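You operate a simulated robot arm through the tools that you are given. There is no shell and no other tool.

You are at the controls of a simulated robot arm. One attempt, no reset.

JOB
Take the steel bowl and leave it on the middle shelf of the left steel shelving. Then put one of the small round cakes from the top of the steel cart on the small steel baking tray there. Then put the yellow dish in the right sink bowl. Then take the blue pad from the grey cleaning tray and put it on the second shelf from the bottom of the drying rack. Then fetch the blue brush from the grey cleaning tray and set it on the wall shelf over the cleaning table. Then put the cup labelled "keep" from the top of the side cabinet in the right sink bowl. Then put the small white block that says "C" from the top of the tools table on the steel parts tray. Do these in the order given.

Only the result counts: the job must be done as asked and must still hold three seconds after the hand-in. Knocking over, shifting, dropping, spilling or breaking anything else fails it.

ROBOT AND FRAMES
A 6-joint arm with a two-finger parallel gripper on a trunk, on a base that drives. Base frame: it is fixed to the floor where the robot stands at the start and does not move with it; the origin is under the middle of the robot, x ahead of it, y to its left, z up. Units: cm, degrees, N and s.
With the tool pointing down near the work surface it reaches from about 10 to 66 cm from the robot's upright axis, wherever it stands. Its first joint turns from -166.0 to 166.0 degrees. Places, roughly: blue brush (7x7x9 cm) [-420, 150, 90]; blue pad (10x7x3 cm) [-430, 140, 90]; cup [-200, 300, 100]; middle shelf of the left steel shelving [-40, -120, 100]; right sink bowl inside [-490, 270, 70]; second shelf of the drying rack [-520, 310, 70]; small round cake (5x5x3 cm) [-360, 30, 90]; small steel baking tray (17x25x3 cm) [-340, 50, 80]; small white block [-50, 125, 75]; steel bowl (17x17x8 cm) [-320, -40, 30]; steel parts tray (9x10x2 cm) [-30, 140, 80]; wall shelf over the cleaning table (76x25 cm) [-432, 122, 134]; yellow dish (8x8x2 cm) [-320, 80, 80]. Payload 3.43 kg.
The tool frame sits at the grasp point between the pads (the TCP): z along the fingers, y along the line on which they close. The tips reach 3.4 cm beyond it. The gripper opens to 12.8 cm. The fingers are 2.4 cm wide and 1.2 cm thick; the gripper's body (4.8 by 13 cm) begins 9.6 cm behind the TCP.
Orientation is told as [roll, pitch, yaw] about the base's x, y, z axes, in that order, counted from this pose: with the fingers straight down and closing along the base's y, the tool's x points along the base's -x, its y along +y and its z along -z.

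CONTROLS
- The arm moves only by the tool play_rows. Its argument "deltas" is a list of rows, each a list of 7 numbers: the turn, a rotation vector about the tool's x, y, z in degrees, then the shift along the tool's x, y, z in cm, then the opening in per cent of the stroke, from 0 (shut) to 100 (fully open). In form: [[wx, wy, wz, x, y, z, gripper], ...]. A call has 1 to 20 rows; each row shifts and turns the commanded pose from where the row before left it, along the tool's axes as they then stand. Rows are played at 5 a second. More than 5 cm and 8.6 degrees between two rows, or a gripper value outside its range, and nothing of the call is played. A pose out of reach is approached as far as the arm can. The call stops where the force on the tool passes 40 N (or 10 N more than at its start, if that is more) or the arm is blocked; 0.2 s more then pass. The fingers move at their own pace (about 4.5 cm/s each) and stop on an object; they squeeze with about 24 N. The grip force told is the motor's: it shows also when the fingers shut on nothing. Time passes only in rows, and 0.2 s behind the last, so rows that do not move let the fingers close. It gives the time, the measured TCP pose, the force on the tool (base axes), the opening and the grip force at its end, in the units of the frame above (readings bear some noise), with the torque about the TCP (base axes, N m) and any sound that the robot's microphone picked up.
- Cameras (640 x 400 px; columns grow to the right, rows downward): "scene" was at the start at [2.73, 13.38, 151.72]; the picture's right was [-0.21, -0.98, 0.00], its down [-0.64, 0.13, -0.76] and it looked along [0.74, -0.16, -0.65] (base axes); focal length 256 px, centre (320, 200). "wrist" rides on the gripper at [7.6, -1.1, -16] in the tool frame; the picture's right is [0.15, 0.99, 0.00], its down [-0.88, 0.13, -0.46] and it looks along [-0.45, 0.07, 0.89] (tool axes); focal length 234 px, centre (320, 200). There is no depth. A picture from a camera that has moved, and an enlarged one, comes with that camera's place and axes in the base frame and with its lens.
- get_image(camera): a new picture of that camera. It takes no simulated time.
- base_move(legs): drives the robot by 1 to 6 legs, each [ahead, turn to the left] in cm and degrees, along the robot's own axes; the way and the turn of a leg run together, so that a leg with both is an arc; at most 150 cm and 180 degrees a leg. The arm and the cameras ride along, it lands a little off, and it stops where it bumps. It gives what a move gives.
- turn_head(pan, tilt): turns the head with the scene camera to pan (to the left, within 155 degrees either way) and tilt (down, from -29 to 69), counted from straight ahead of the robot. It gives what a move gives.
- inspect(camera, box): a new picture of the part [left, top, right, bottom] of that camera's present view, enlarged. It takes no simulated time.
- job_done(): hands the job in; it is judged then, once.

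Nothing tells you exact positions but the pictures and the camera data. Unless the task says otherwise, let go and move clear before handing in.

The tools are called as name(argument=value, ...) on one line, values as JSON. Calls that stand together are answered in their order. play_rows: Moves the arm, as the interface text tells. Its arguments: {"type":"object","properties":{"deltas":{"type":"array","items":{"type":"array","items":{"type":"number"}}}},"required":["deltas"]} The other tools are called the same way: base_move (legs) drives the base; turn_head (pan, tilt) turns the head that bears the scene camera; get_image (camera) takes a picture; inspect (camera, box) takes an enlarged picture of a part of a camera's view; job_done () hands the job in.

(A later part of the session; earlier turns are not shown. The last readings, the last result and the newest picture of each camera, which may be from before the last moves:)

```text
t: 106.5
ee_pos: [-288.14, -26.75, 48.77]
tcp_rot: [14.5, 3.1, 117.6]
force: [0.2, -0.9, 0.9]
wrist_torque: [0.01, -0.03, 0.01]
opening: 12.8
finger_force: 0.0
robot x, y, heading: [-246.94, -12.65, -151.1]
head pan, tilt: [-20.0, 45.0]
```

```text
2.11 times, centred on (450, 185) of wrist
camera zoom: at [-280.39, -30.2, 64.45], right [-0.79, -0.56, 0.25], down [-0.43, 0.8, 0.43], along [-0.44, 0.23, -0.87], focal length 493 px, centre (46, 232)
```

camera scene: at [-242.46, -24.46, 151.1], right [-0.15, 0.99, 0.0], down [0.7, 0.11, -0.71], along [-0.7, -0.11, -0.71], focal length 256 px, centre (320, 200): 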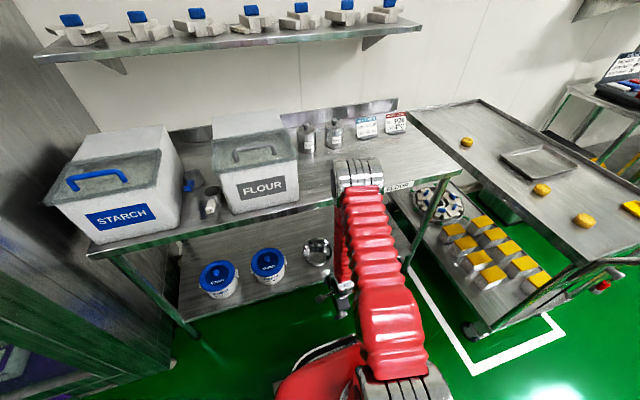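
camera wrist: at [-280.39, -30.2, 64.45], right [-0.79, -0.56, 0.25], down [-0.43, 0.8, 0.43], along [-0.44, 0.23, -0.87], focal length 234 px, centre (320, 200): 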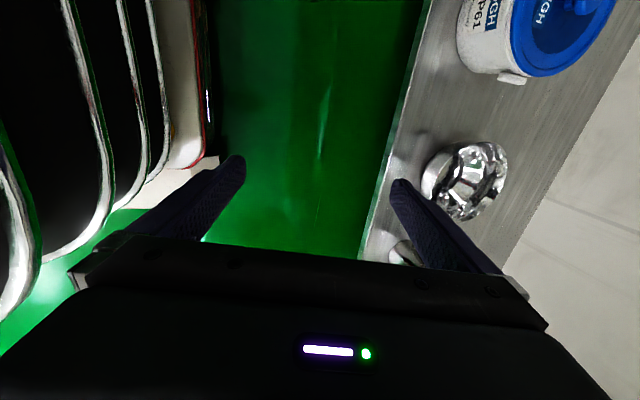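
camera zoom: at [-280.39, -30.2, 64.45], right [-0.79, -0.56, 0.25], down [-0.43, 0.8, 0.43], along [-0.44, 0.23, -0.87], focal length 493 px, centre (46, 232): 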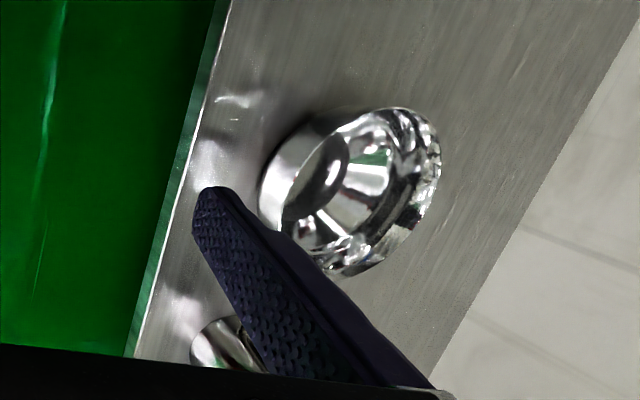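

Triangulated: bowl rim centre ≈ (−321.7, −38.9, 31), lower shelf top ≈ 23, table front at about 6 cm before the near rim. I'll tilt the hand to about 36° and set a partial opening, then advance partway and check clearance.

play_rows(deltas=[[-4.3, -0.6, 0, 0, 0, 0, 55], [-4.3, -0.6, 0, 0, 0, 0, 55], [-4.3, -0.6, 0, 0, 0, 0, 55], [-4.3, -0.6, 0, 0, 0, 0, 55], [-4.3, -0.6, 0, 0, 0, 0, 55]])

play_rows(deltas=[[0, 0, 0, -0.96, 2.35, 1.5, 55], [0, 0, 0, -0.96, 2.35, 1.5, 55]])

get_image(camera="scene")

get_image(camera="wrist")

```text
t: 107.7
ee_pos: [-288.13, -26.7, 48.67]
tcp_rot: [36.0, 0.4, 116.5]
force: [0.1, 0.5, -1.1]
wrist_torque: [0.0, -0.02, -0.01]
opening: 7.04
finger_force: 0.0
robot x, y, heading: [-247.67, -12.48, -150.9]
head pan, tilt: [-20.0, 45.0]
```

```text
t: 108.3
ee_pos: [-293.89, -27.31, 49.06]
tcp_rot: [35.9, 0.3, 116.7]
force: [0.4, -0.9, -0.2]
wrist_torque: [0.02, 0.02, -0.01]
opening: 7.03
finger_force: 0.2
robot x, y, heading: [-247.16, -12.48, -151.0]
head pan, tilt: [-20.0, 45.0]
```

```text
taken
camera scene: at [-242.46, -24.45, 151.1], right [-0.15, 0.99, 0.0], down [0.7, 0.11, -0.71], along [-0.7, -0.11, -0.71], focal length 256 px, centre (320, 200)
```

scene: 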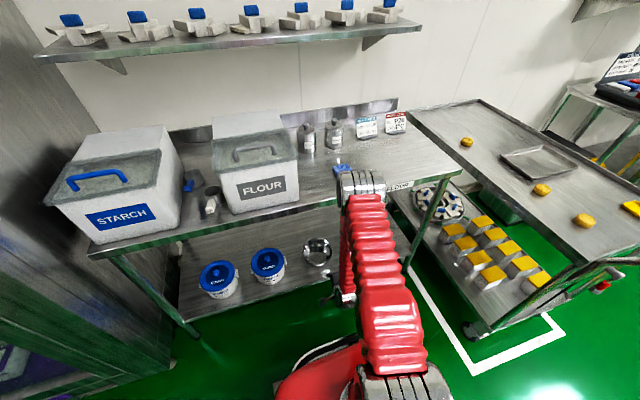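

```text
taken
camera wrist: at [-281.4, -29.31, 61.42], right [-0.65, -0.49, 0.58], down [-0.25, 0.86, 0.44], along [-0.72, 0.14, -0.68], focal length 234 px, centre (320, 200)
```

wrist: 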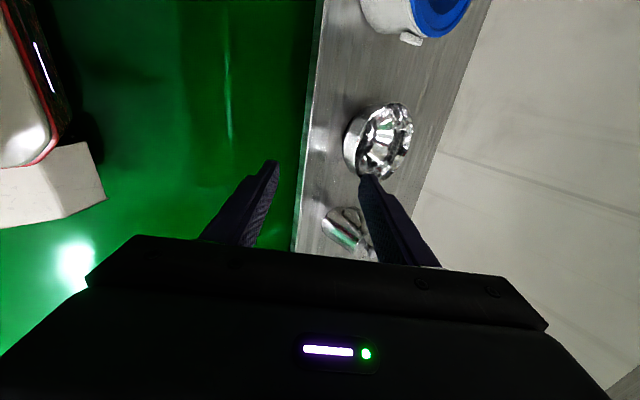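

Tilt 36° is reached. Next I advance to about 10 cm short of the near rim along the tool axis and check the forearm against the table edge.

play_rows(deltas=[[0, 0, 0, -0.515, 1.72, 4.16, 55], [0, 0, 0, -0.515, 1.72, 4.16, 55], [0, 0, 0, -0.515, 1.72, 4.16, 55]])

get_image(camera="scene")

get_image(camera="wrist")

turn_head(pan=20, tilt=50)

get_image(camera="scene")

```text
t: 109.1
ee_pos: [-304.98, -30.75, 41.84]
tcp_rot: [35.9, 0.2, 116.4]
force: [0.2, -1.0, -0.5]
wrist_torque: [-0.03, -0.01, 0.01]
opening: 7.03
finger_force: 0.1
robot x, y, heading: [-247.24, -12.68, -151.3]
head pan, tilt: [-20.0, 45.0]
```

```text
taken
camera scene: at [-242.46, -24.45, 151.1], right [-0.15, 0.99, 0.0], down [0.7, 0.11, -0.71], along [-0.7, -0.11, -0.71], focal length 256 px, centre (320, 200)
```

scene: 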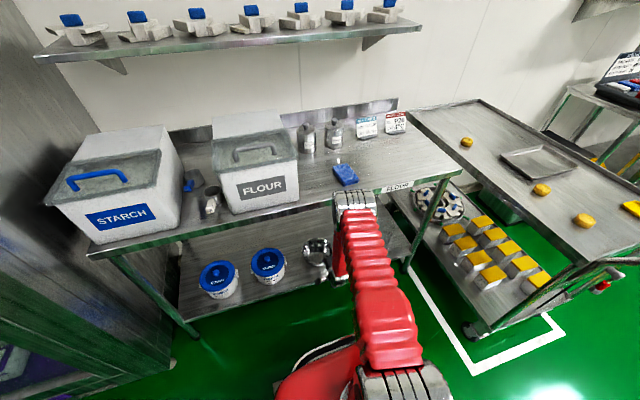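

```text
taken
camera wrist: at [-292.44, -32.74, 54.27], right [-0.65, -0.49, 0.58], down [-0.25, 0.86, 0.44], along [-0.72, 0.14, -0.68], focal length 234 px, centre (320, 200)
```

wrist: 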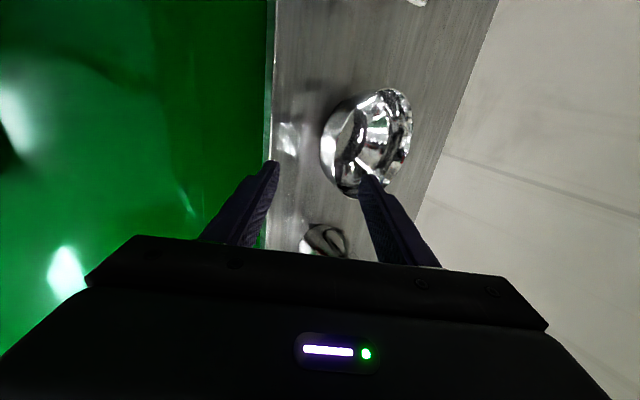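

```text
t: 110.2
ee_pos: [-304.94, -30.53, 41.86]
tcp_rot: [35.9, 0.3, 116.5]
force: [-0.6, -0.1, -0.4]
wrist_torque: [0.03, 0.01, 0.01]
opening: 7.05
finger_force: 0.1
robot x, y, heading: [-246.86, -12.15, -151.2]
head pan, tilt: [20.0, 50.0]
```

```text
taken
camera scene: at [-239.5, -29.0, 150.41], right [-0.75, 0.66, 0.0], down [0.5, 0.58, -0.64], along [-0.42, -0.48, -0.77], focal length 256 px, centre (320, 200)
```

scene: 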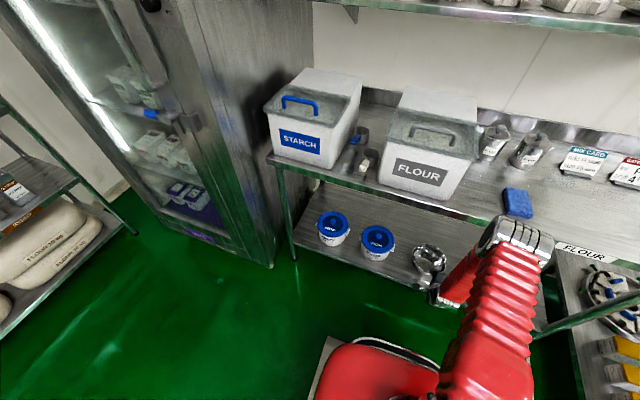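

The elbow triangulates to about 25 cm outside the table edge, so there is good clearance. I'll refine the bowl position from the closer wrist view.

inspect(camera="wrist", box=[240, 60, 480, 260])

inspect(camera="scene", box=[380, 210, 500, 310])

```text
2.00 times, centred on (360, 160) of wrist
camera zoom: at [-292.38, -32.73, 54.3], right [-0.65, -0.49, 0.58], down [-0.25, 0.86, 0.44], along [-0.72, 0.14, -0.68], focal length 468 px, centre (240, 280)
```

zoom: 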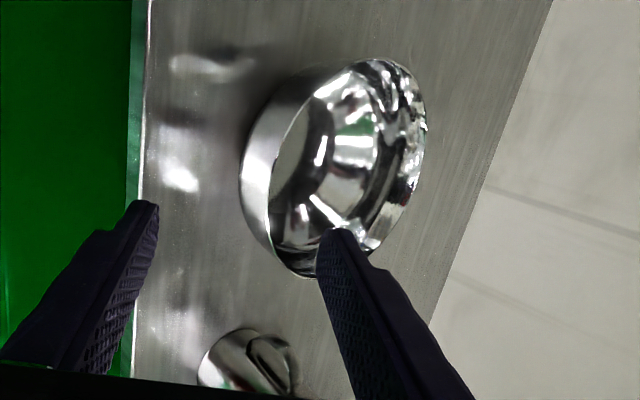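

```text
4.00 times, centred on (440, 260) of scene
camera zoom: at [-239.5, -29.0, 150.41], right [-0.75, 0.66, 0.0], down [0.5, 0.58, -0.64], along [-0.42, -0.48, -0.77], focal length 1026 px, centre (-160, -40)
```

zoom: 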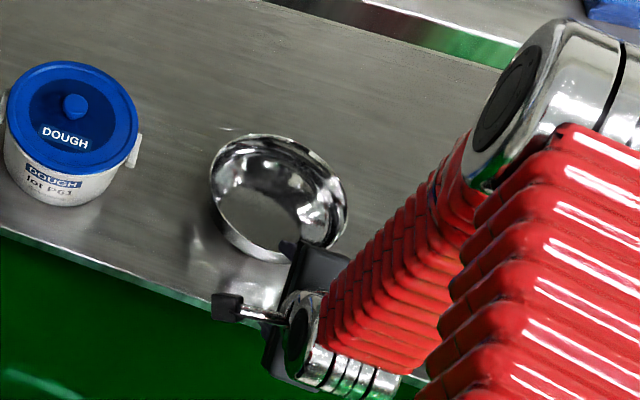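

The bowl centre estimate holds at (−321.3, −39.0). I'll slide in along the tool axis so the fingers straddle the near rim.

play_rows(deltas=[[0, 0, 0, 0, 1.8, 2.1, 55], [0, 0, 0, 0, 0, 4, 55], [0, 0, 0, 0, 0, 4, 55], [0, 0, 0, 0, 0, 2, 55]])

get_image(camera="wrist")

inspect(camera="scene", box=[380, 210, 500, 310])

```text
t: 111.2
ee_pos: [-312.6, -35.0, 33.27]
tcp_rot: [36.0, 0.2, 116.6]
force: [-0.6, 0.2, 0.5]
wrist_torque: [-0.03, -0.01, 0.0]
opening: 7.05
finger_force: 0.0
robot x, y, heading: [-247.31, -12.52, -151.0]
head pan, tilt: [20.0, 50.0]
```

```text
taken
camera wrist: at [-299.89, -37.07, 45.65], right [-0.65, -0.49, 0.58], down [-0.25, 0.86, 0.44], along [-0.72, 0.14, -0.68], focal length 234 px, centre (320, 200)
```

wrist: 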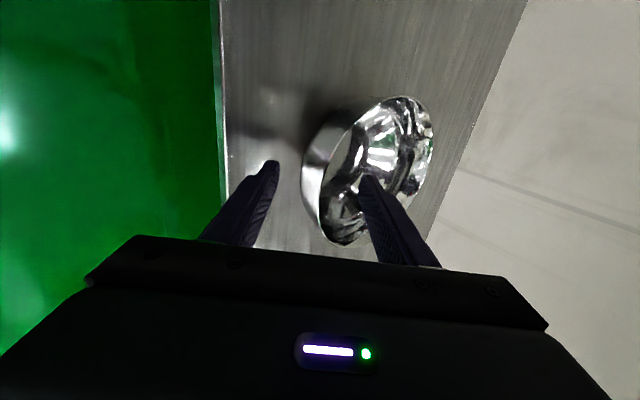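

```text
4.00 times, centred on (440, 260) of scene
camera zoom: at [-239.5, -29.01, 150.4], right [-0.75, 0.66, 0.0], down [0.5, 0.58, -0.64], along [-0.42, -0.48, -0.77], focal length 1026 px, centre (-160, -40)
```

zoom: 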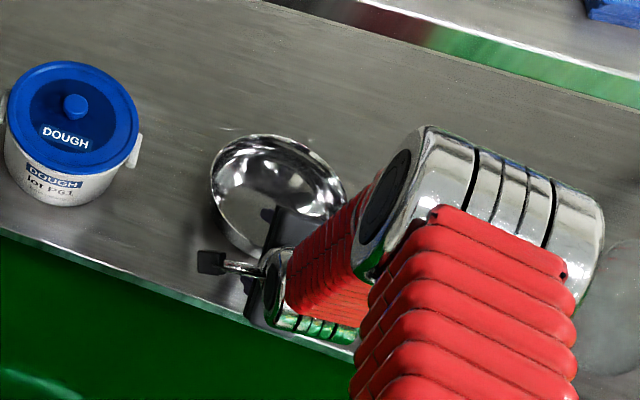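

The fingers straddle the near rim with about 2 cm left to go. I'll go in and close the gripper.

play_rows(deltas=[[0, 0, 0, -0.3, -0.3, 2.0, 55], [0, 0, 0, 0, 0, 0, 55]])

play_rows(deltas=[[0, 0, 0, 0, 0, 0, 0], [0, 0, 0, 0, 0, 0, 0], [0, 0, 0, 0, 0, 0, 0], [0, 0, 0, 0, 0, 0, 0], [0, 0, 0, 0, 0, 0, 0]])

get_image(camera="wrist")

inspect(camera="scene", box=[380, 210, 500, 310])

```text
t: 111.8
ee_pos: [-313.27, -35.24, 31.36]
tcp_rot: [35.9, 0.3, 116.5]
force: [0.1, 0.2, 0.3]
wrist_torque: [0.04, 0.01, 0.03]
opening: 7.05
finger_force: 0.1
robot x, y, heading: [-247.6, -12.39, -150.9]
head pan, tilt: [20.0, 50.0]
```

```text
t: 113.0
ee_pos: [-313.26, -35.23, 31.4]
tcp_rot: [35.8, 0.4, 116.6]
force: [0.4, -0.3, -2.4]
wrist_torque: [0.19, -0.23, 0.0]
opening: 0.27
finger_force: 24.2
robot x, y, heading: [-247.73, -12.33, -151.2]
head pan, tilt: [20.0, 50.0]
```

```text
taken
camera wrist: at [-300.8, -37.26, 43.83], right [-0.65, -0.49, 0.58], down [-0.25, 0.86, 0.44], along [-0.71, 0.14, -0.68], focal length 234 px, centre (320, 200)
```

wrist: 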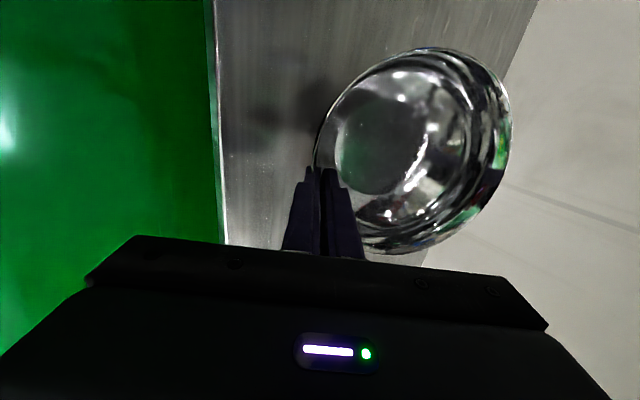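

```text
4.00 times, centred on (440, 260) of scene
camera zoom: at [-239.51, -29.01, 150.4], right [-0.75, 0.66, 0.0], down [0.5, 0.58, -0.64], along [-0.42, -0.48, -0.77], focal length 1026 px, centre (-160, -40)
```

zoom: 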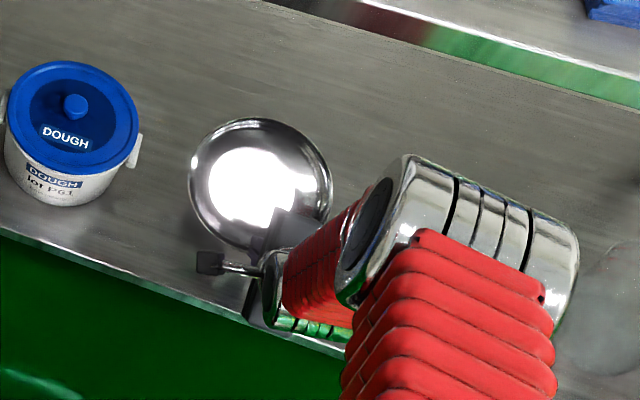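

The rim is gripped (24 N) and the bowl tipped to match the pads. I'll lift it a little and check it holds.

play_rows(deltas=[[0, 0, 0, 0, 0.6, -0.8, 0], [0, 0, 0, 0, 0.6, -0.8, 0], [0, 0, 0, 0, 0.6, -0.8, 0], [0, 0, 0, 0, 0.6, -0.8, 0], [0, 0, 0, 0, 0.6, -0.8, 0]])

get_image(camera="wrist")

inspect(camera="scene", box=[360, 190, 520, 320])

```text
t: 114.2
ee_pos: [-313.46, -35.11, 36.6]
tcp_rot: [36.0, 0.2, 116.5]
force: [0.2, 0.4, -3.2]
wrist_torque: [0.18, -0.21, 0.06]
opening: 0.26
finger_force: 23.9
robot x, y, heading: [-247.4, -12.42, -151.1]
head pan, tilt: [20.0, 50.0]
```

```text
taken
camera wrist: at [-300.96, -37.26, 48.93], right [-0.65, -0.49, 0.58], down [-0.25, 0.86, 0.44], along [-0.72, 0.14, -0.68], focal length 234 px, centre (320, 200)
```

wrist: 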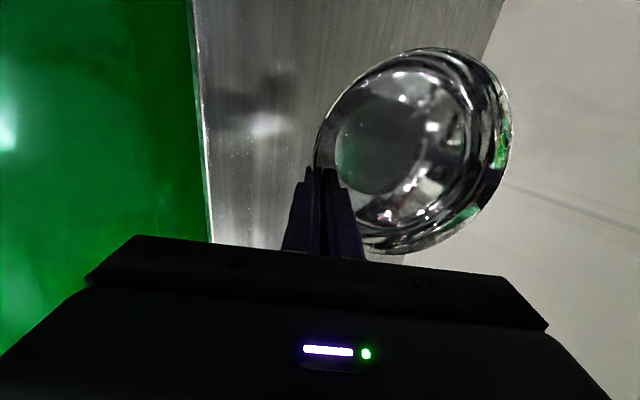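

```text
3.08 times, centred on (440, 255) of scene
camera zoom: at [-239.51, -29.01, 150.4], right [-0.75, 0.66, 0.0], down [0.5, 0.58, -0.64], along [-0.42, -0.48, -0.77], focal length 789 px, centre (-49, 31)
```

zoom: 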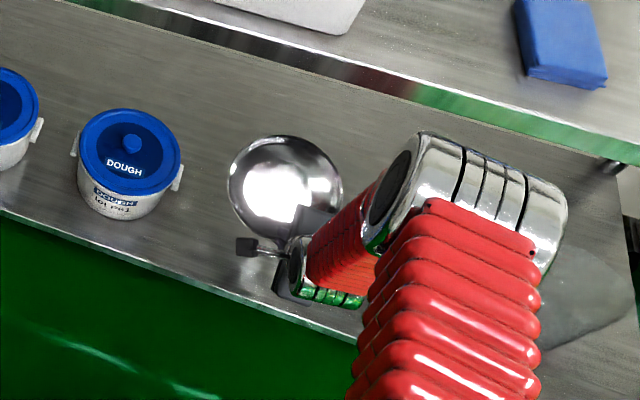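

The bowl hangs firmly. I'll pull it out from under the table with the arm, then back off slightly with the base.

play_rows(deltas=[[0, 0, 0, 0, -3.0, -2.7, 0], [0, 0, 0, 0, -3.0, -2.7, 0], [0, 0, 0, 0, -3.0, -2.7, 0], [0, 0, 0, 0, -3.0, -2.7, 0], [0, 0, 0, 0, -3.0, -2.7, 0], [0, 0, 0, 0, -3.0, -2.7, 0]])

base_move(legs=[[-10, 0]])

get_image(camera="wrist")

get_image(camera="scene")

```text
t: 115.6
ee_pos: [-292.23, -24.54, 38.77]
tcp_rot: [36.0, 0.3, 116.5]
force: [-0.1, 0.2, -3.0]
wrist_torque: [0.18, -0.23, 0.01]
opening: 0.24
finger_force: 24.0
robot x, y, heading: [-247.53, -12.35, -151.4]
head pan, tilt: [20.0, 50.0]
```

```text
t: 116.9
ee_pos: [-283.22, -19.51, 38.73]
tcp_rot: [35.9, 0.4, 116.4]
force: [0.2, 0.3, -3.9]
wrist_torque: [0.13, -0.21, 0.0]
opening: 0.23
finger_force: 23.6
robot x, y, heading: [-238.49, -7.46, -151.1]
head pan, tilt: [20.0, 50.0]
```

```text
taken
camera wrist: at [-270.64, -21.59, 51.16], right [-0.65, -0.48, 0.58], down [-0.25, 0.86, 0.44], along [-0.72, 0.14, -0.68], focal length 234 px, centre (320, 200)
```

wrist: 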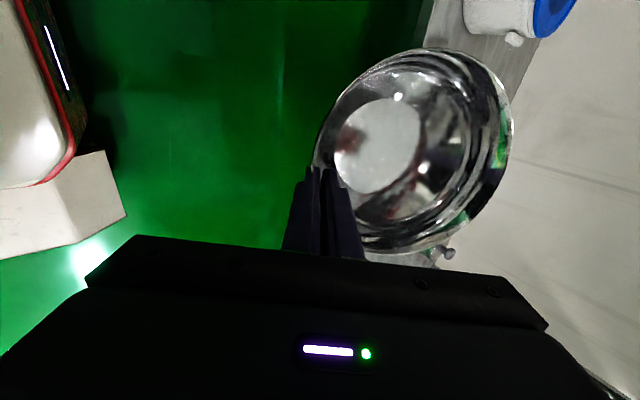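

```text
taken
camera scene: at [-230.53, -24.05, 150.41], right [-0.75, 0.66, 0.0], down [0.5, 0.58, -0.64], along [-0.42, -0.48, -0.77], focal length 256 px, centre (320, 200)
```

scene: 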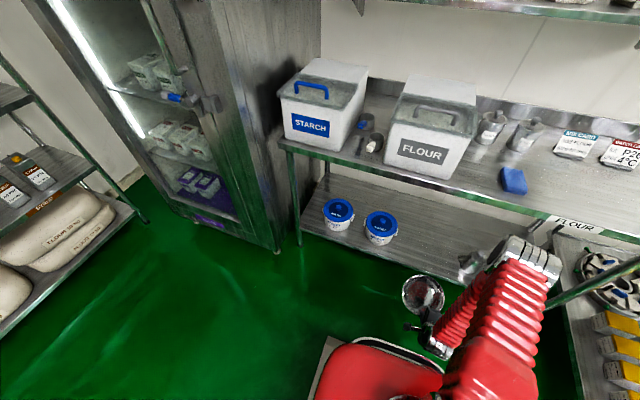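

The bowl is clear of the table. I'll raise it, then drive to the shelving: turn left, cross the aisle, and face the left unit.

play_rows(deltas=[[0, 0, 0, 0, 2.94, -4.04, 0], [0, 0, 0, 0, 2.94, -4.04, 0], [0, 0, 0, 0, 2.94, -4.04, 0], [0, 0, 0, 0, 2.94, -4.04, 0], [0, 0, 0, 0, 2.94, -4.04, 0], [0, 0, 0, 0, 2.94, -4.04, 0], [0, 0, 0, 0, 2.94, -4.04, 0], [0, 0, 0, 0, 2.94, -4.04, 0], [0, 0, 0, 0, 2.94, -4.04, 0], [0, 0, 0, 0, 2.94, -4.04, 0], [0, 0, 0, 0, 2.94, -4.04, 0], [0, 0, 0, 0, 2.94, -4.04, 0], [0, 0, 0, 0, 2.94, -4.04, 0], [0, 0, 0, 0, 2.94, -4.04, 0]])

get_image(camera="scene")

```text
t: 119.9
ee_pos: [-283.68, -19.32, 91.37]
tcp_rot: [36.2, 0.3, 116.2]
force: [0.2, 1.0, -2.9]
wrist_torque: [0.16, -0.22, 0.0]
opening: 0.25
finger_force: 24.3
out of reach, approached as far as the arm can: row 8, 11, 12, 13, 14
robot x, y, heading: [-238.46, -7.42, -151.3]
head pan, tilt: [20.0, 50.0]
```

```text
taken
camera scene: at [-230.5, -24.04, 150.4], right [-0.75, 0.66, 0.0], down [0.5, 0.58, -0.64], along [-0.42, -0.48, -0.77], focal length 256 px, centre (320, 200)
```

scene: 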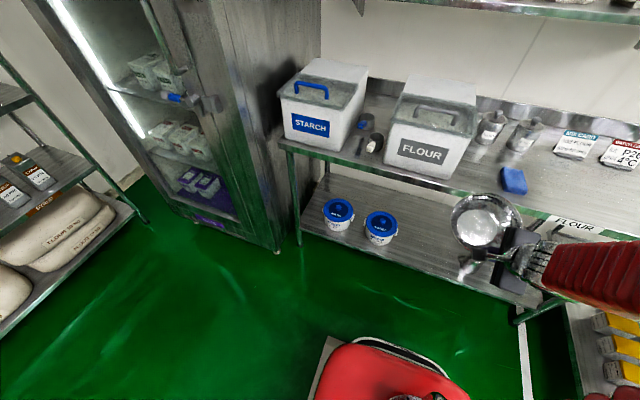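

The bowl is at z≈91 now. I'll drive: turn left in steps, across, and along the aisle.

base_move(legs=[[0, 45], [0, 46], [92, 0]])

get_image(camera="wrist")

get_image(camera="scene")

```text
t: 125.9
ee_pos: [-228.8, -53.72, 91.53]
tcp_rot: [36.2, 0.2, -156.8]
force: [0.7, 0.1, -3.7]
wrist_torque: [0.22, 0.11, 0.05]
opening: 0.23
finger_force: 23.7
robot x, y, heading: [-242.1, -9.75, -64.1]
head pan, tilt: [20.0, 50.0]
stopped in leg 2: the robot was blocked; the commanded pose is now the measured one
```

```text
taken
camera wrist: at [-226.0, -41.25, 103.74], right [0.45, -0.68, 0.59], down [-0.88, -0.2, 0.44], along [-0.18, -0.71, -0.68], focal length 234 px, centre (320, 200)
```

wrist: 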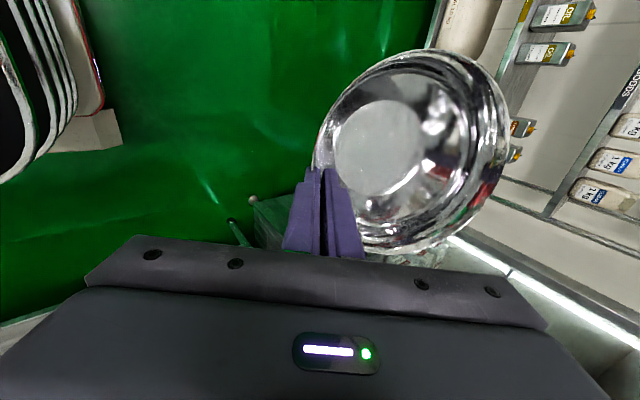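

```text
taken
camera scene: at [-224.93, -2.63, 150.4], right [-0.7, -0.72, 0.0], down [-0.55, 0.53, -0.64], along [0.46, -0.45, -0.77], focal length 256 px, centre (320, 200)
```

scene: 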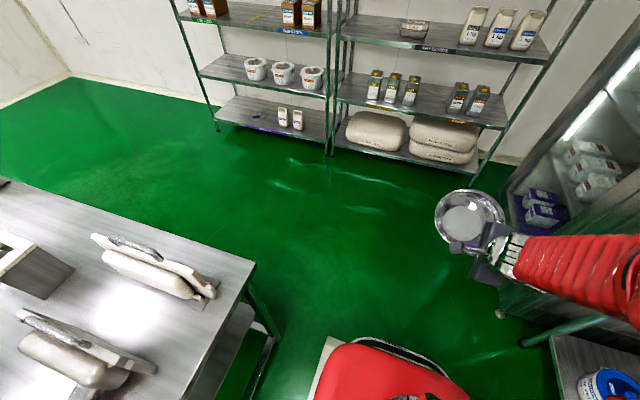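

The "blocked" reports seem to come from drift in turns (about 4 cm per 90°), nothing is touching. I'll continue in shorter calls.

base_move(legs=[[0, 3], [92, 0]])

base_move(legs=[[0, 45]])

base_move(legs=[[0, 45]])

get_image(camera="scene")

```text
t: 132.5
ee_pos: [-184.15, -133.36, 91.45]
tcp_rot: [36.4, 0.3, -154.8]
force: [0.7, 0.3, -2.6]
wrist_torque: [0.26, 0.2, -0.03]
opening: 0.23
finger_force: 24.3
robot x, y, heading: [-198.73, -89.71, -61.9]
head pan, tilt: [20.0, 50.0]
```

```text
t: 135.8
ee_pos: [-157.85, -110.35, 91.38]
tcp_rot: [36.3, 0.3, -110.3]
force: [0.6, 0.6, -3.3]
wrist_torque: [0.06, 0.29, -0.01]
opening: 0.22
finger_force: 24.0
robot x, y, heading: [-199.65, -91.91, -17.3]
head pan, tilt: [20.0, 50.0]
```

```text
t: 139.2
ee_pos: [-156.86, -74.84, 91.51]
tcp_rot: [36.1, -2.1, -61.4]
force: [0.4, 1.0, -2.3]
wrist_torque: [-0.16, 0.24, -0.01]
opening: 0.24
finger_force: 23.9
robot x, y, heading: [-198.8, -93.65, 27.7]
head pan, tilt: [20.0, 50.0]
```

```text
taken
camera scene: at [-205.93, -76.64, 150.4], right [0.74, -0.67, 0.0], down [-0.52, -0.57, -0.64], along [0.43, 0.48, -0.77], focal length 256 px, centre (320, 200)
```

scene: 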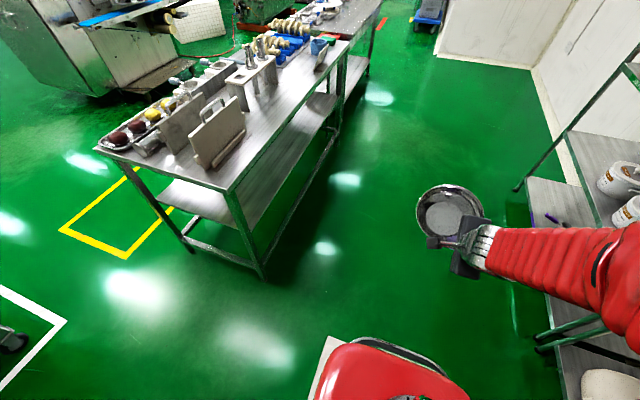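

The arm pose relative to the base changed slightly (a few degrees) in the last turn, so I'll check on the right side, where the elbow sticks out.

turn_head(pan=-50, tilt=40)

get_image(camera="scene")

get_image(camera="wrist")

```text
t: 140.6
ee_pos: [-156.99, -74.97, 91.39]
tcp_rot: [36.0, -2.1, -61.5]
force: [0.5, 0.0, -2.3]
wrist_torque: [-0.2, 0.19, 0.01]
opening: 0.25
finger_force: 24.1
robot x, y, heading: [-198.84, -93.68, 27.6]
head pan, tilt: [-50.0, 40.0]
```

```text
taken
camera scene: at [-203.24, -85.56, 151.82], right [-0.38, -0.93, 0.0], down [-0.6, 0.24, -0.77], along [0.71, -0.29, -0.64], focal length 256 px, centre (320, 200)
```

scene: 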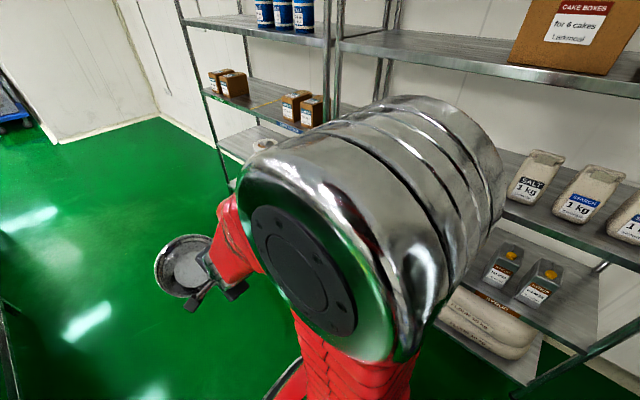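

```text
taken
camera wrist: at [-169.81, -72.66, 103.52], right [0.62, 0.53, 0.58], down [0.27, -0.84, 0.48], along [0.73, -0.14, -0.66], focal length 234 px, centre (320, 200)
```

wrist: 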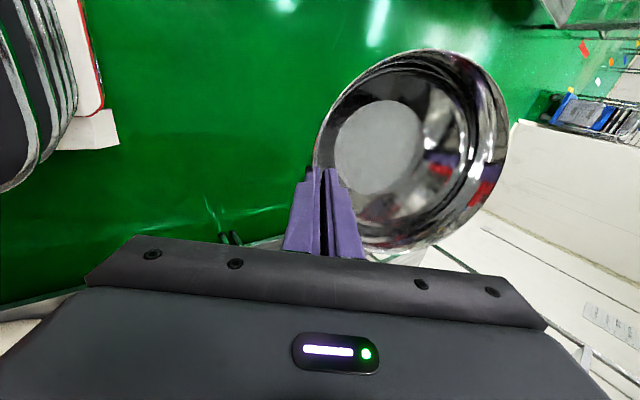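

The elbow is near the head but touches nothing, and the bowl is still held. I'll drive along the aisle to the left shelving unit.

base_move(legs=[[0, 2], [128, 0]])

base_move(legs=[[0, -45]])

base_move(legs=[[0, -45]])

turn_head(pan=0, tilt=30)

get_image(camera="scene")

get_image(camera="wrist")

```text
t: 149.1
ee_pos: [-49.22, -14.5, 91.4]
tcp_rot: [36.1, -2.1, -60.8]
force: [0.2, 0.5, -2.4]
wrist_torque: [-0.17, 0.23, -0.03]
opening: 0.26
finger_force: 24.6
robot x, y, heading: [-91.34, -33.7, 28.5]
head pan, tilt: [-50.0, 40.0]
```

```text
t: 152.5
ee_pos: [-48.09, -49.56, 91.47]
tcp_rot: [36.1, -2.0, -105.9]
force: [0.9, 0.5, -3.2]
wrist_torque: [-0.02, 0.32, 0.02]
opening: 0.25
finger_force: 24.0
robot x, y, heading: [-90.42, -31.72, -16.4]
head pan, tilt: [-50.0, 40.0]
```

```text
t: 155.9
ee_pos: [-73.59, -74.72, 91.47]
tcp_rot: [36.1, -2.2, -151.7]
force: [-0.7, 1.4, -2.9]
wrist_torque: [0.26, 0.19, 0.01]
opening: 0.23
finger_force: 23.9
robot x, y, heading: [-88.69, -30.42, -62.2]
head pan, tilt: [-50.0, 40.0]
```

```text
t: 157.1
ee_pos: [-73.64, -74.61, 91.53]
tcp_rot: [36.1, -2.1, -151.6]
force: [0.1, 1.1, -2.8]
wrist_torque: [0.26, 0.2, 0.03]
opening: 0.24
finger_force: 23.4
robot x, y, heading: [-88.41, -30.99, -62.2]
head pan, tilt: [0.0, 30.0]
```

```text
taken
camera scene: at [-72.87, -25.98, 153.36], right [-0.88, -0.47, 0.0], down [-0.23, 0.44, -0.87], along [0.41, -0.77, -0.5], focal length 256 px, centre (320, 200)
```

scene: 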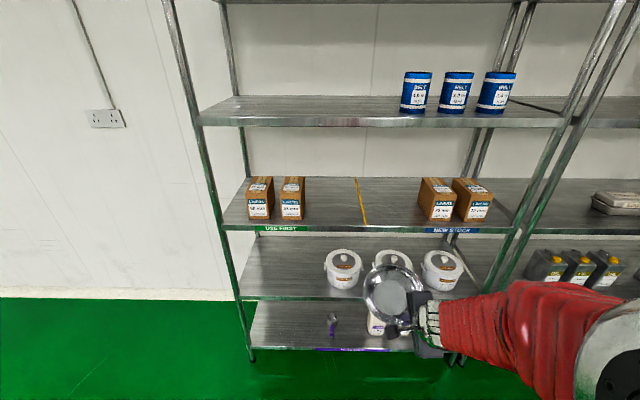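

```text
taken
camera wrist: at [-71.45, -61.6, 103.53], right [0.53, -0.62, 0.58], down [-0.84, -0.27, 0.48], along [-0.14, -0.73, -0.66], focal length 234 px, centre (320, 200)
```

wrist: 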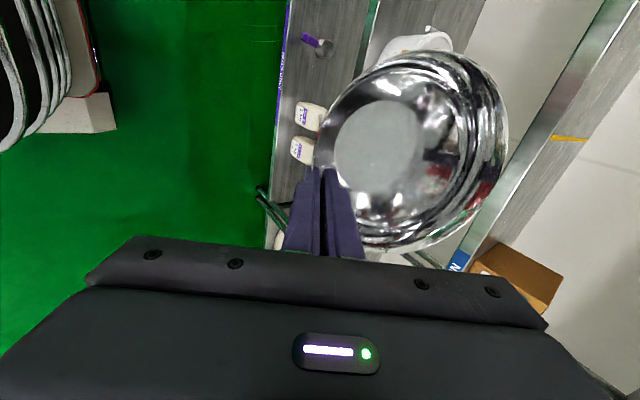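

I face the left unit; the middle shelf has a free gap of about 40 cm between the box pairs, with a yellow tape dividing it. I'll measure the shelf edge and height precisely with zooms.

inspect(camera="scene", box=[220, 150, 540, 350])

inspect(camera="wrist", box=[420, 0, 640, 320])

```text
2.00 times, centred on (380, 250) of scene
camera zoom: at [-72.87, -25.98, 153.36], right [-0.88, -0.47, 0.0], down [-0.23, 0.44, -0.87], along [0.41, -0.77, -0.5], focal length 513 px, centre (200, 100)
```

zoom: 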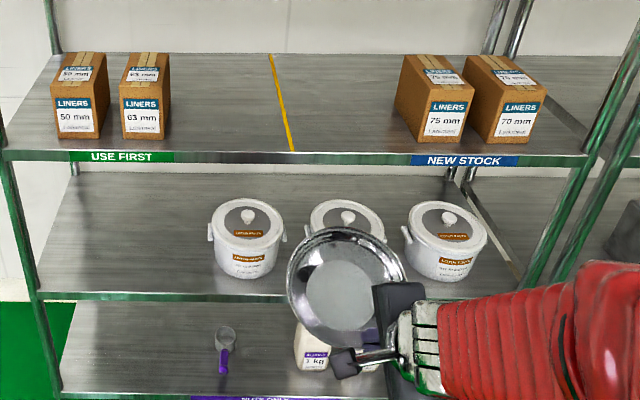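

```text
1.25 times, centred on (530, 160) of wrist
camera zoom: at [-71.45, -61.6, 103.53], right [0.53, -0.62, 0.58], down [-0.84, -0.27, 0.48], along [-0.14, -0.73, -0.66], focal length 293 px, centre (58, 250)
```

zoom: 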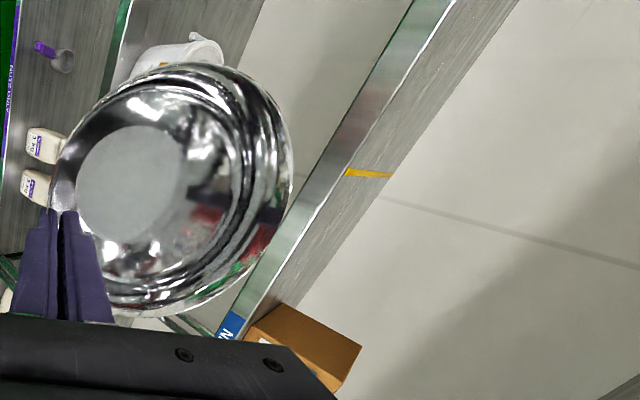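

Shelf: front edge at R≈−67, top at z≈95; free gap F 73–122 with the tape at 97. The bowl is tipped ~33° along the pads, so I'll approach, untilt the hand to ~20°, raise, and then set down gently with gradual opening.

base_move(legs=[[16, 1]])

play_rows(deltas=[[4, 0, 0, 0, 0, 0, 0], [4, 0, 0, 0, 0, 0, 0], [4, 0, 0, 0, 0, 0, 0], [4, 0, 0, 0, 0, 0, 0], [0, 0, 0, 0, 1.4, -3.4, 0], [0, 0, 0, 0, 1.4, -3.4, 0], [0, 0, 0, 0, 1.4, -3.4, 0], [0, 0, 0, 0, 1.4, -3.4, 0], [0, 0, 0, 0, 1.4, -3.4, 0]])

get_image(camera="scene")

get_image(camera="wrist")

```text
t: 158.7
ee_pos: [-65.2, -88.68, 91.6]
tcp_rot: [36.1, -2.1, -150.8]
force: [0.2, 0.1, -2.7]
wrist_torque: [0.25, 0.23, 0.0]
opening: 0.22
finger_force: 23.9
robot x, y, heading: [-81.19, -44.94, -61.2]
head pan, tilt: [0.0, 30.0]
```

```text
t: 160.7
ee_pos: [-66.83, -87.21, 86.72]
tcp_rot: [29.6, -2.2, -150.8]
force: [0.1, 0.4, -2.7]
wrist_torque: [0.25, 0.2, 0.0]
opening: 0.23
finger_force: 24.2
out of reach, approached as far as the arm can: row 1, 2, 3, 4, 5, 6, 7, 8, 9
robot x, y, heading: [-81.32, -45.09, -60.7]
head pan, tilt: [0.0, 30.0]
```

```text
taken
camera scene: at [-65.36, -40.08, 153.36], right [-0.87, -0.49, 0.0], down [-0.24, 0.44, -0.87], along [0.42, -0.76, -0.5], focal length 256 px, centre (320, 200)
```

scene: 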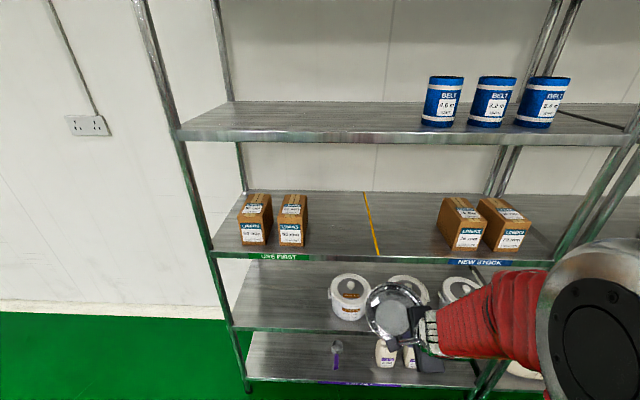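

```text
taken
camera wrist: at [-64.04, -75.42, 99.88], right [0.56, -0.67, 0.48], down [-0.81, -0.32, 0.5], along [-0.18, -0.67, -0.72], focal length 234 px, centre (320, 200)
```

wrist: 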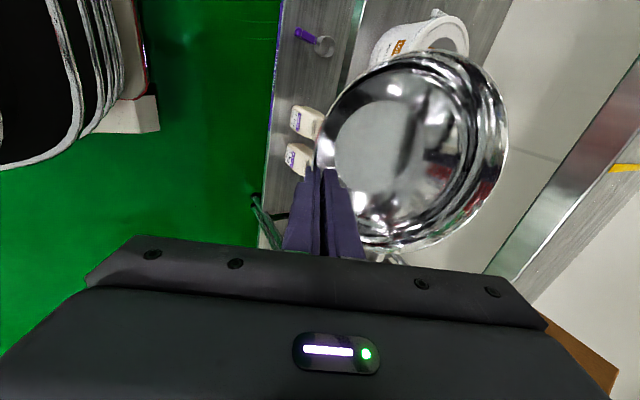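

The arm can't go higher this close in; it should when stretched further. I'll back off 22 cm and extend forward and up.

base_move(legs=[[-22, 0]])

play_rows(deltas=[[0, 0, 0, 0, 3.6, -0.26, 0], [0, 0, 0, 0, 3.6, -0.26, 0], [0, 0, 0, 0, 3.6, -0.26, 0], [0, 0, 0, 0, 3.6, -0.26, 0], [0, 0, 0, 0, 3.6, -0.26, 0], [0, 0, 0, 0, 1.98, -3.48, 0], [0, 0, 0, 0, 1.98, -3.48, 0], [0, 0, 0, 0, 1.98, -3.48, 0]])

get_image(camera="scene")

```text
t: 162.8
ee_pos: [-77.6, -67.53, 86.88]
tcp_rot: [29.7, -2.3, -150.6]
force: [-0.2, 0.2, -2.6]
wrist_torque: [0.25, 0.19, 0.01]
opening: 0.24
finger_force: 24.6
robot x, y, heading: [-91.59, -25.51, -60.9]
head pan, tilt: [0.0, 30.0]
```

```text
t: 164.6
ee_pos: [-74.32, -74.09, 85.66]
tcp_rot: [30.6, -2.4, -150.6]
force: [0.0, 1.0, -2.5]
wrist_torque: [0.2, 0.18, -0.03]
opening: 0.24
finger_force: 23.7
out of reach, approached as far as the arm can: row 1, 2, 3, 4, 5, 6, 7, 8
robot x, y, heading: [-91.61, -25.76, -60.4]
head pan, tilt: [0.0, 30.0]
```

```text
taken
camera scene: at [-76.27, -20.47, 153.36], right [-0.87, -0.49, 0.0], down [-0.24, 0.44, -0.87], along [0.42, -0.76, -0.5], focal length 256 px, centre (320, 200)
```

scene: 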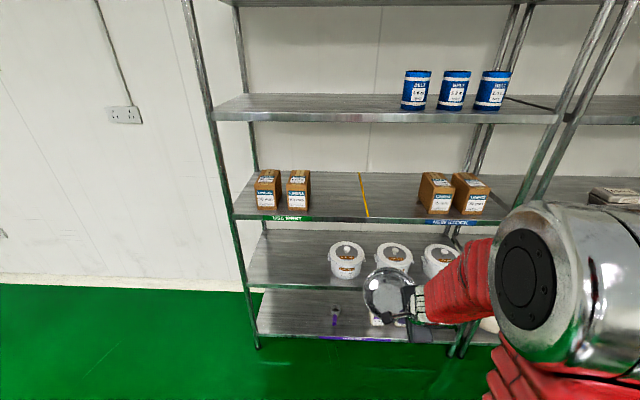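

It looks like the wrist is too close to the shoulder (arm folded), so I'll extend straight forward first and then raise.

play_rows(deltas=[[0, 0, 0, 0, 2.58, 1.53, 0], [0, 0, 0, 0, 2.58, 1.53, 0], [0, 0, 0, 0, 2.58, 1.53, 0], [0, 0, 0, 0, 2.58, 1.53, 0]])

play_rows(deltas=[[0, 0, 0, 0, 1.5, -2.6, 0], [0, 0, 0, 0, 1.5, -2.6, 0], [0, 0, 0, 0, 1.5, -2.6, 0], [0, 0, 0, 0, 1.5, -2.6, 0]])

get_image(camera="scene")

```text
t: 165.6
ee_pos: [-69.34, -82.13, 80.92]
tcp_rot: [30.5, -2.4, -150.6]
force: [-0.1, -1.0, -3.5]
wrist_torque: [0.21, 0.15, 0.02]
opening: 0.25
finger_force: 24.0
out of reach, approached as far as the arm can: row 1, 2, 3, 4
robot x, y, heading: [-91.34, -25.86, -60.7]
head pan, tilt: [0.0, 30.0]
```

```text
t: 166.6
ee_pos: [-70.48, -81.6, 82.81]
tcp_rot: [31.5, -3.7, -151.2]
force: [0.2, 0.0, -2.3]
wrist_torque: [0.2, 0.18, -0.02]
opening: 0.24
finger_force: 24.2
out of reach, approached as far as the arm can: row 1, 2, 3, 4
robot x, y, heading: [-91.48, -25.53, -61.0]
head pan, tilt: [0.0, 30.0]
```

```text
taken
camera scene: at [-76.26, -20.48, 153.36], right [-0.87, -0.49, 0.0], down [-0.24, 0.44, -0.87], along [0.42, -0.76, -0.5], focal length 256 px, centre (320, 200)
```

scene: 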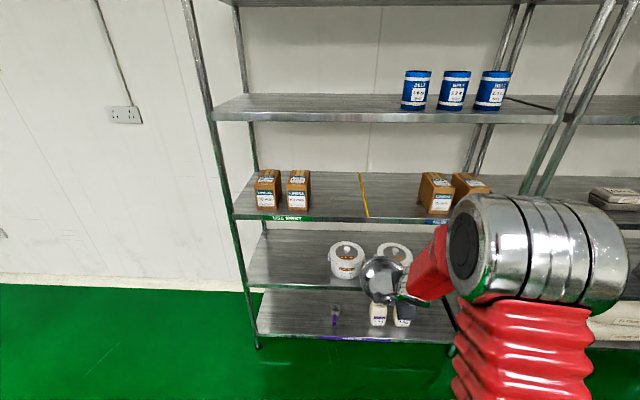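

The arm is at some limit I don't understand yet. I'll take two views of the arm to triangulate shoulder, elbow and wrist.

turn_head(pan=-30, tilt=50)

get_image(camera="scene")

turn_head(pan=10, tilt=60)

get_image(camera="scene")

turn_head(pan=-70, tilt=60)

get_image(camera="scene")

```text
t: 167.5
ee_pos: [-70.35, -81.69, 82.72]
tcp_rot: [31.6, -3.6, -151.3]
force: [0.0, 0.0, -2.1]
wrist_torque: [0.22, 0.18, 0.0]
opening: 0.25
finger_force: 23.9
robot x, y, heading: [-91.82, -25.95, -60.8]
head pan, tilt: [-30.0, 50.0]
```

```text
taken
camera scene: at [-80.78, -20.3, 150.41], right [-1.0, 0.01, 0.0], down [0.01, 0.77, -0.64], along [-0.01, -0.64, -0.77], focal length 256 px, centre (320, 200)
```

scene: 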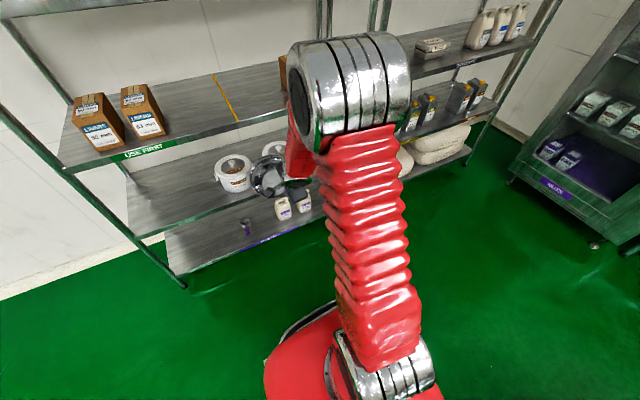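

```text
t: 168.6
ee_pos: [-70.39, -81.61, 82.79]
tcp_rot: [31.5, -3.5, -151.3]
force: [0.0, -0.2, -2.9]
wrist_torque: [0.19, 0.2, -0.04]
opening: 0.2
finger_force: 24.6
robot x, y, heading: [-91.45, -25.51, -60.9]
head pan, tilt: [10.0, 60.0]
```

```text
taken
camera scene: at [-76.47, -17.76, 149.15], right [-0.77, -0.63, 0.0], down [-0.55, 0.67, -0.5], along [0.32, -0.39, -0.87], focal length 256 px, centre (320, 200)
```

scene: 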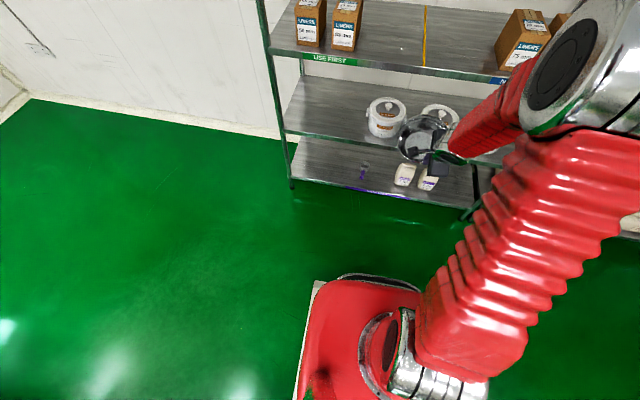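

```text
t: 170.1
ee_pos: [-70.41, -81.55, 82.82]
tcp_rot: [31.5, -3.5, -151.3]
force: [0.1, -0.5, -1.9]
wrist_torque: [0.22, 0.15, 0.02]
opening: 0.22
finger_force: 24.3
robot x, y, heading: [-91.39, -25.17, -60.5]
head pan, tilt: [-70.0, 60.0]
```

```text
taken
camera scene: at [-85.03, -17.65, 149.15], right [-0.76, 0.65, 0.0], down [0.56, 0.66, -0.5], along [-0.33, -0.38, -0.87], focal length 256 px, centre (320, 200)
```

scene: 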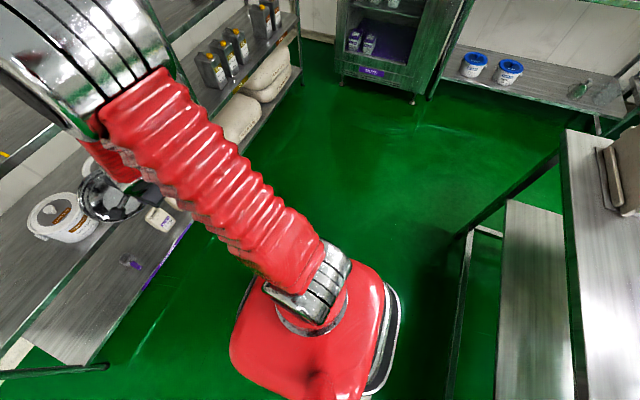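

The elbow triangulates to z≈136, so the shoulder is near z≈100 with ~42 cm links. I'll zoom in on the wrist to understand which wrist configuration the arm is in.

turn_head(pan=10, tilt=40)

inspect(camera="scene", box=[360, 140, 520, 280])

turn_head(pan=-35, tilt=50)

inspect(camera="scene", box=[200, 60, 400, 240])

```text
t: 171.7
ee_pos: [-70.42, -81.71, 82.78]
tcp_rot: [31.6, -3.6, -151.3]
force: [-0.9, -1.0, -3.6]
wrist_torque: [0.23, 0.15, 0.04]
opening: 0.22
finger_force: 24.0
robot x, y, heading: [-91.53, -25.48, -60.8]
head pan, tilt: [10.0, 40.0]
```

```text
2.86 times, centred on (440, 210) of scene
camera zoom: at [-75.31, -19.18, 151.82], right [-0.77, -0.63, 0.0], down [-0.41, 0.5, -0.77], along [0.48, -0.59, -0.64], focal length 733 px, centre (-23, 171)
```

zoom: 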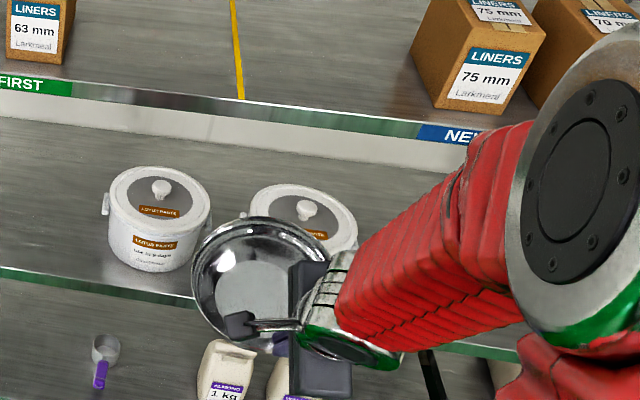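

```text
t: 172.8
ee_pos: [-70.46, -81.59, 82.65]
tcp_rot: [31.5, -3.6, -151.2]
force: [0.7, -0.3, -2.9]
wrist_torque: [0.22, 0.14, -0.01]
opening: 0.23
finger_force: 24.5
robot x, y, heading: [-91.65, -25.53, -60.8]
head pan, tilt: [-35.0, 50.0]
```

```text
2.22 times, centred on (300, 150) of scene
camera zoom: at [-81.45, -20.26, 150.41], right [-1.0, 0.1, 0.0], down [0.08, 0.76, -0.64], along [-0.06, -0.64, -0.77], focal length 570 px, centre (364, 311)
```

zoom: 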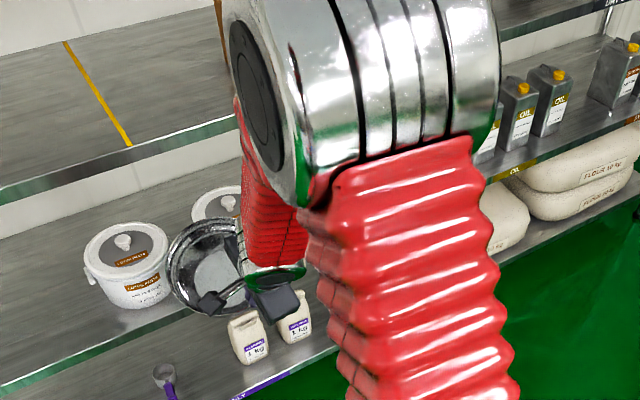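

I now think the tool can't be steeper than the forearm in this branch, so at shelf height the hand must be tilted more (~60°). I'll tilt while raising; the bowl then can be set down on its near bottom edge and let down gently by opening gradually.

play_rows(deltas=[[-5, 0, 0, 0, 0, 0, 0], [-4, 0, 0, 0, 2.17, -2.01, 0], [-4, 0, 0, 0, 2.3, -1.86, 0], [-4, 0, 0, 0, 2.43, -1.69, 0], [-4, 0, 0, 0, 2.54, -1.52, 0], [-4, 0, 0, 0, 2.64, -1.34, 0], [-4, 0, 0, 0, 2.73, -1.15, 0], [0, 0, 0, 0, 2.73, -1.0, 0]])

get_image(camera="wrist")

turn_head(pan=0, tilt=30)

get_image(camera="scene")

```text
t: 174.6
ee_pos: [-67.62, -85.07, 102.91]
tcp_rot: [58.7, -2.3, -150.6]
force: [-0.3, -0.2, -2.7]
wrist_torque: [0.2, 0.19, 0.03]
opening: 0.27
finger_force: 24.7
robot x, y, heading: [-91.4, -25.21, -60.7]
head pan, tilt: [-35.0, 50.0]
```

```text
taken
camera wrist: at [-67.74, -68.72, 110.11], right [0.41, -0.36, 0.84], down [-0.91, -0.14, 0.38], along [-0.02, -0.92, -0.39], focal length 234 px, centre (320, 200)
```

wrist: 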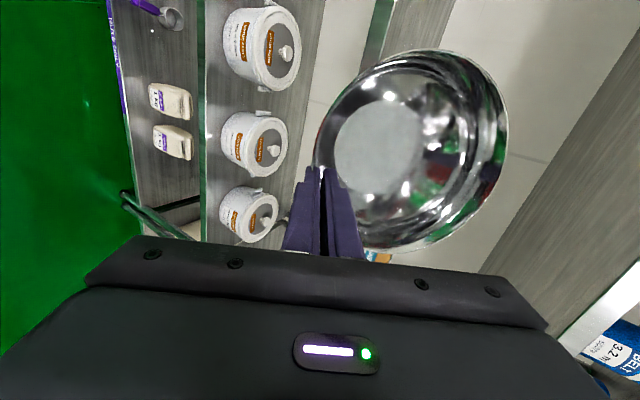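

```text
t: 175.6
ee_pos: [-67.68, -85.0, 102.88]
tcp_rot: [58.7, -2.3, -150.6]
force: [-0.6, 0.0, -3.3]
wrist_torque: [0.19, 0.18, 0.01]
opening: 0.24
finger_force: 24.1
robot x, y, heading: [-91.74, -25.78, -60.7]
head pan, tilt: [0.0, 30.0]
```

```text
taken
camera scene: at [-76.27, -20.47, 153.35], right [-0.87, -0.49, 0.0], down [-0.24, 0.44, -0.87], along [0.42, -0.76, -0.5], focal length 256 px, centre (320, 200)
```

scene: 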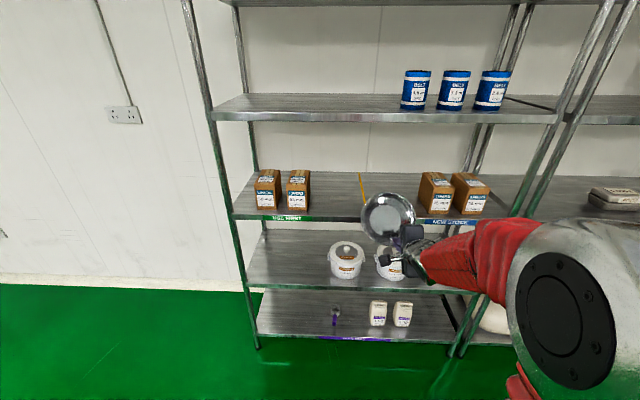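

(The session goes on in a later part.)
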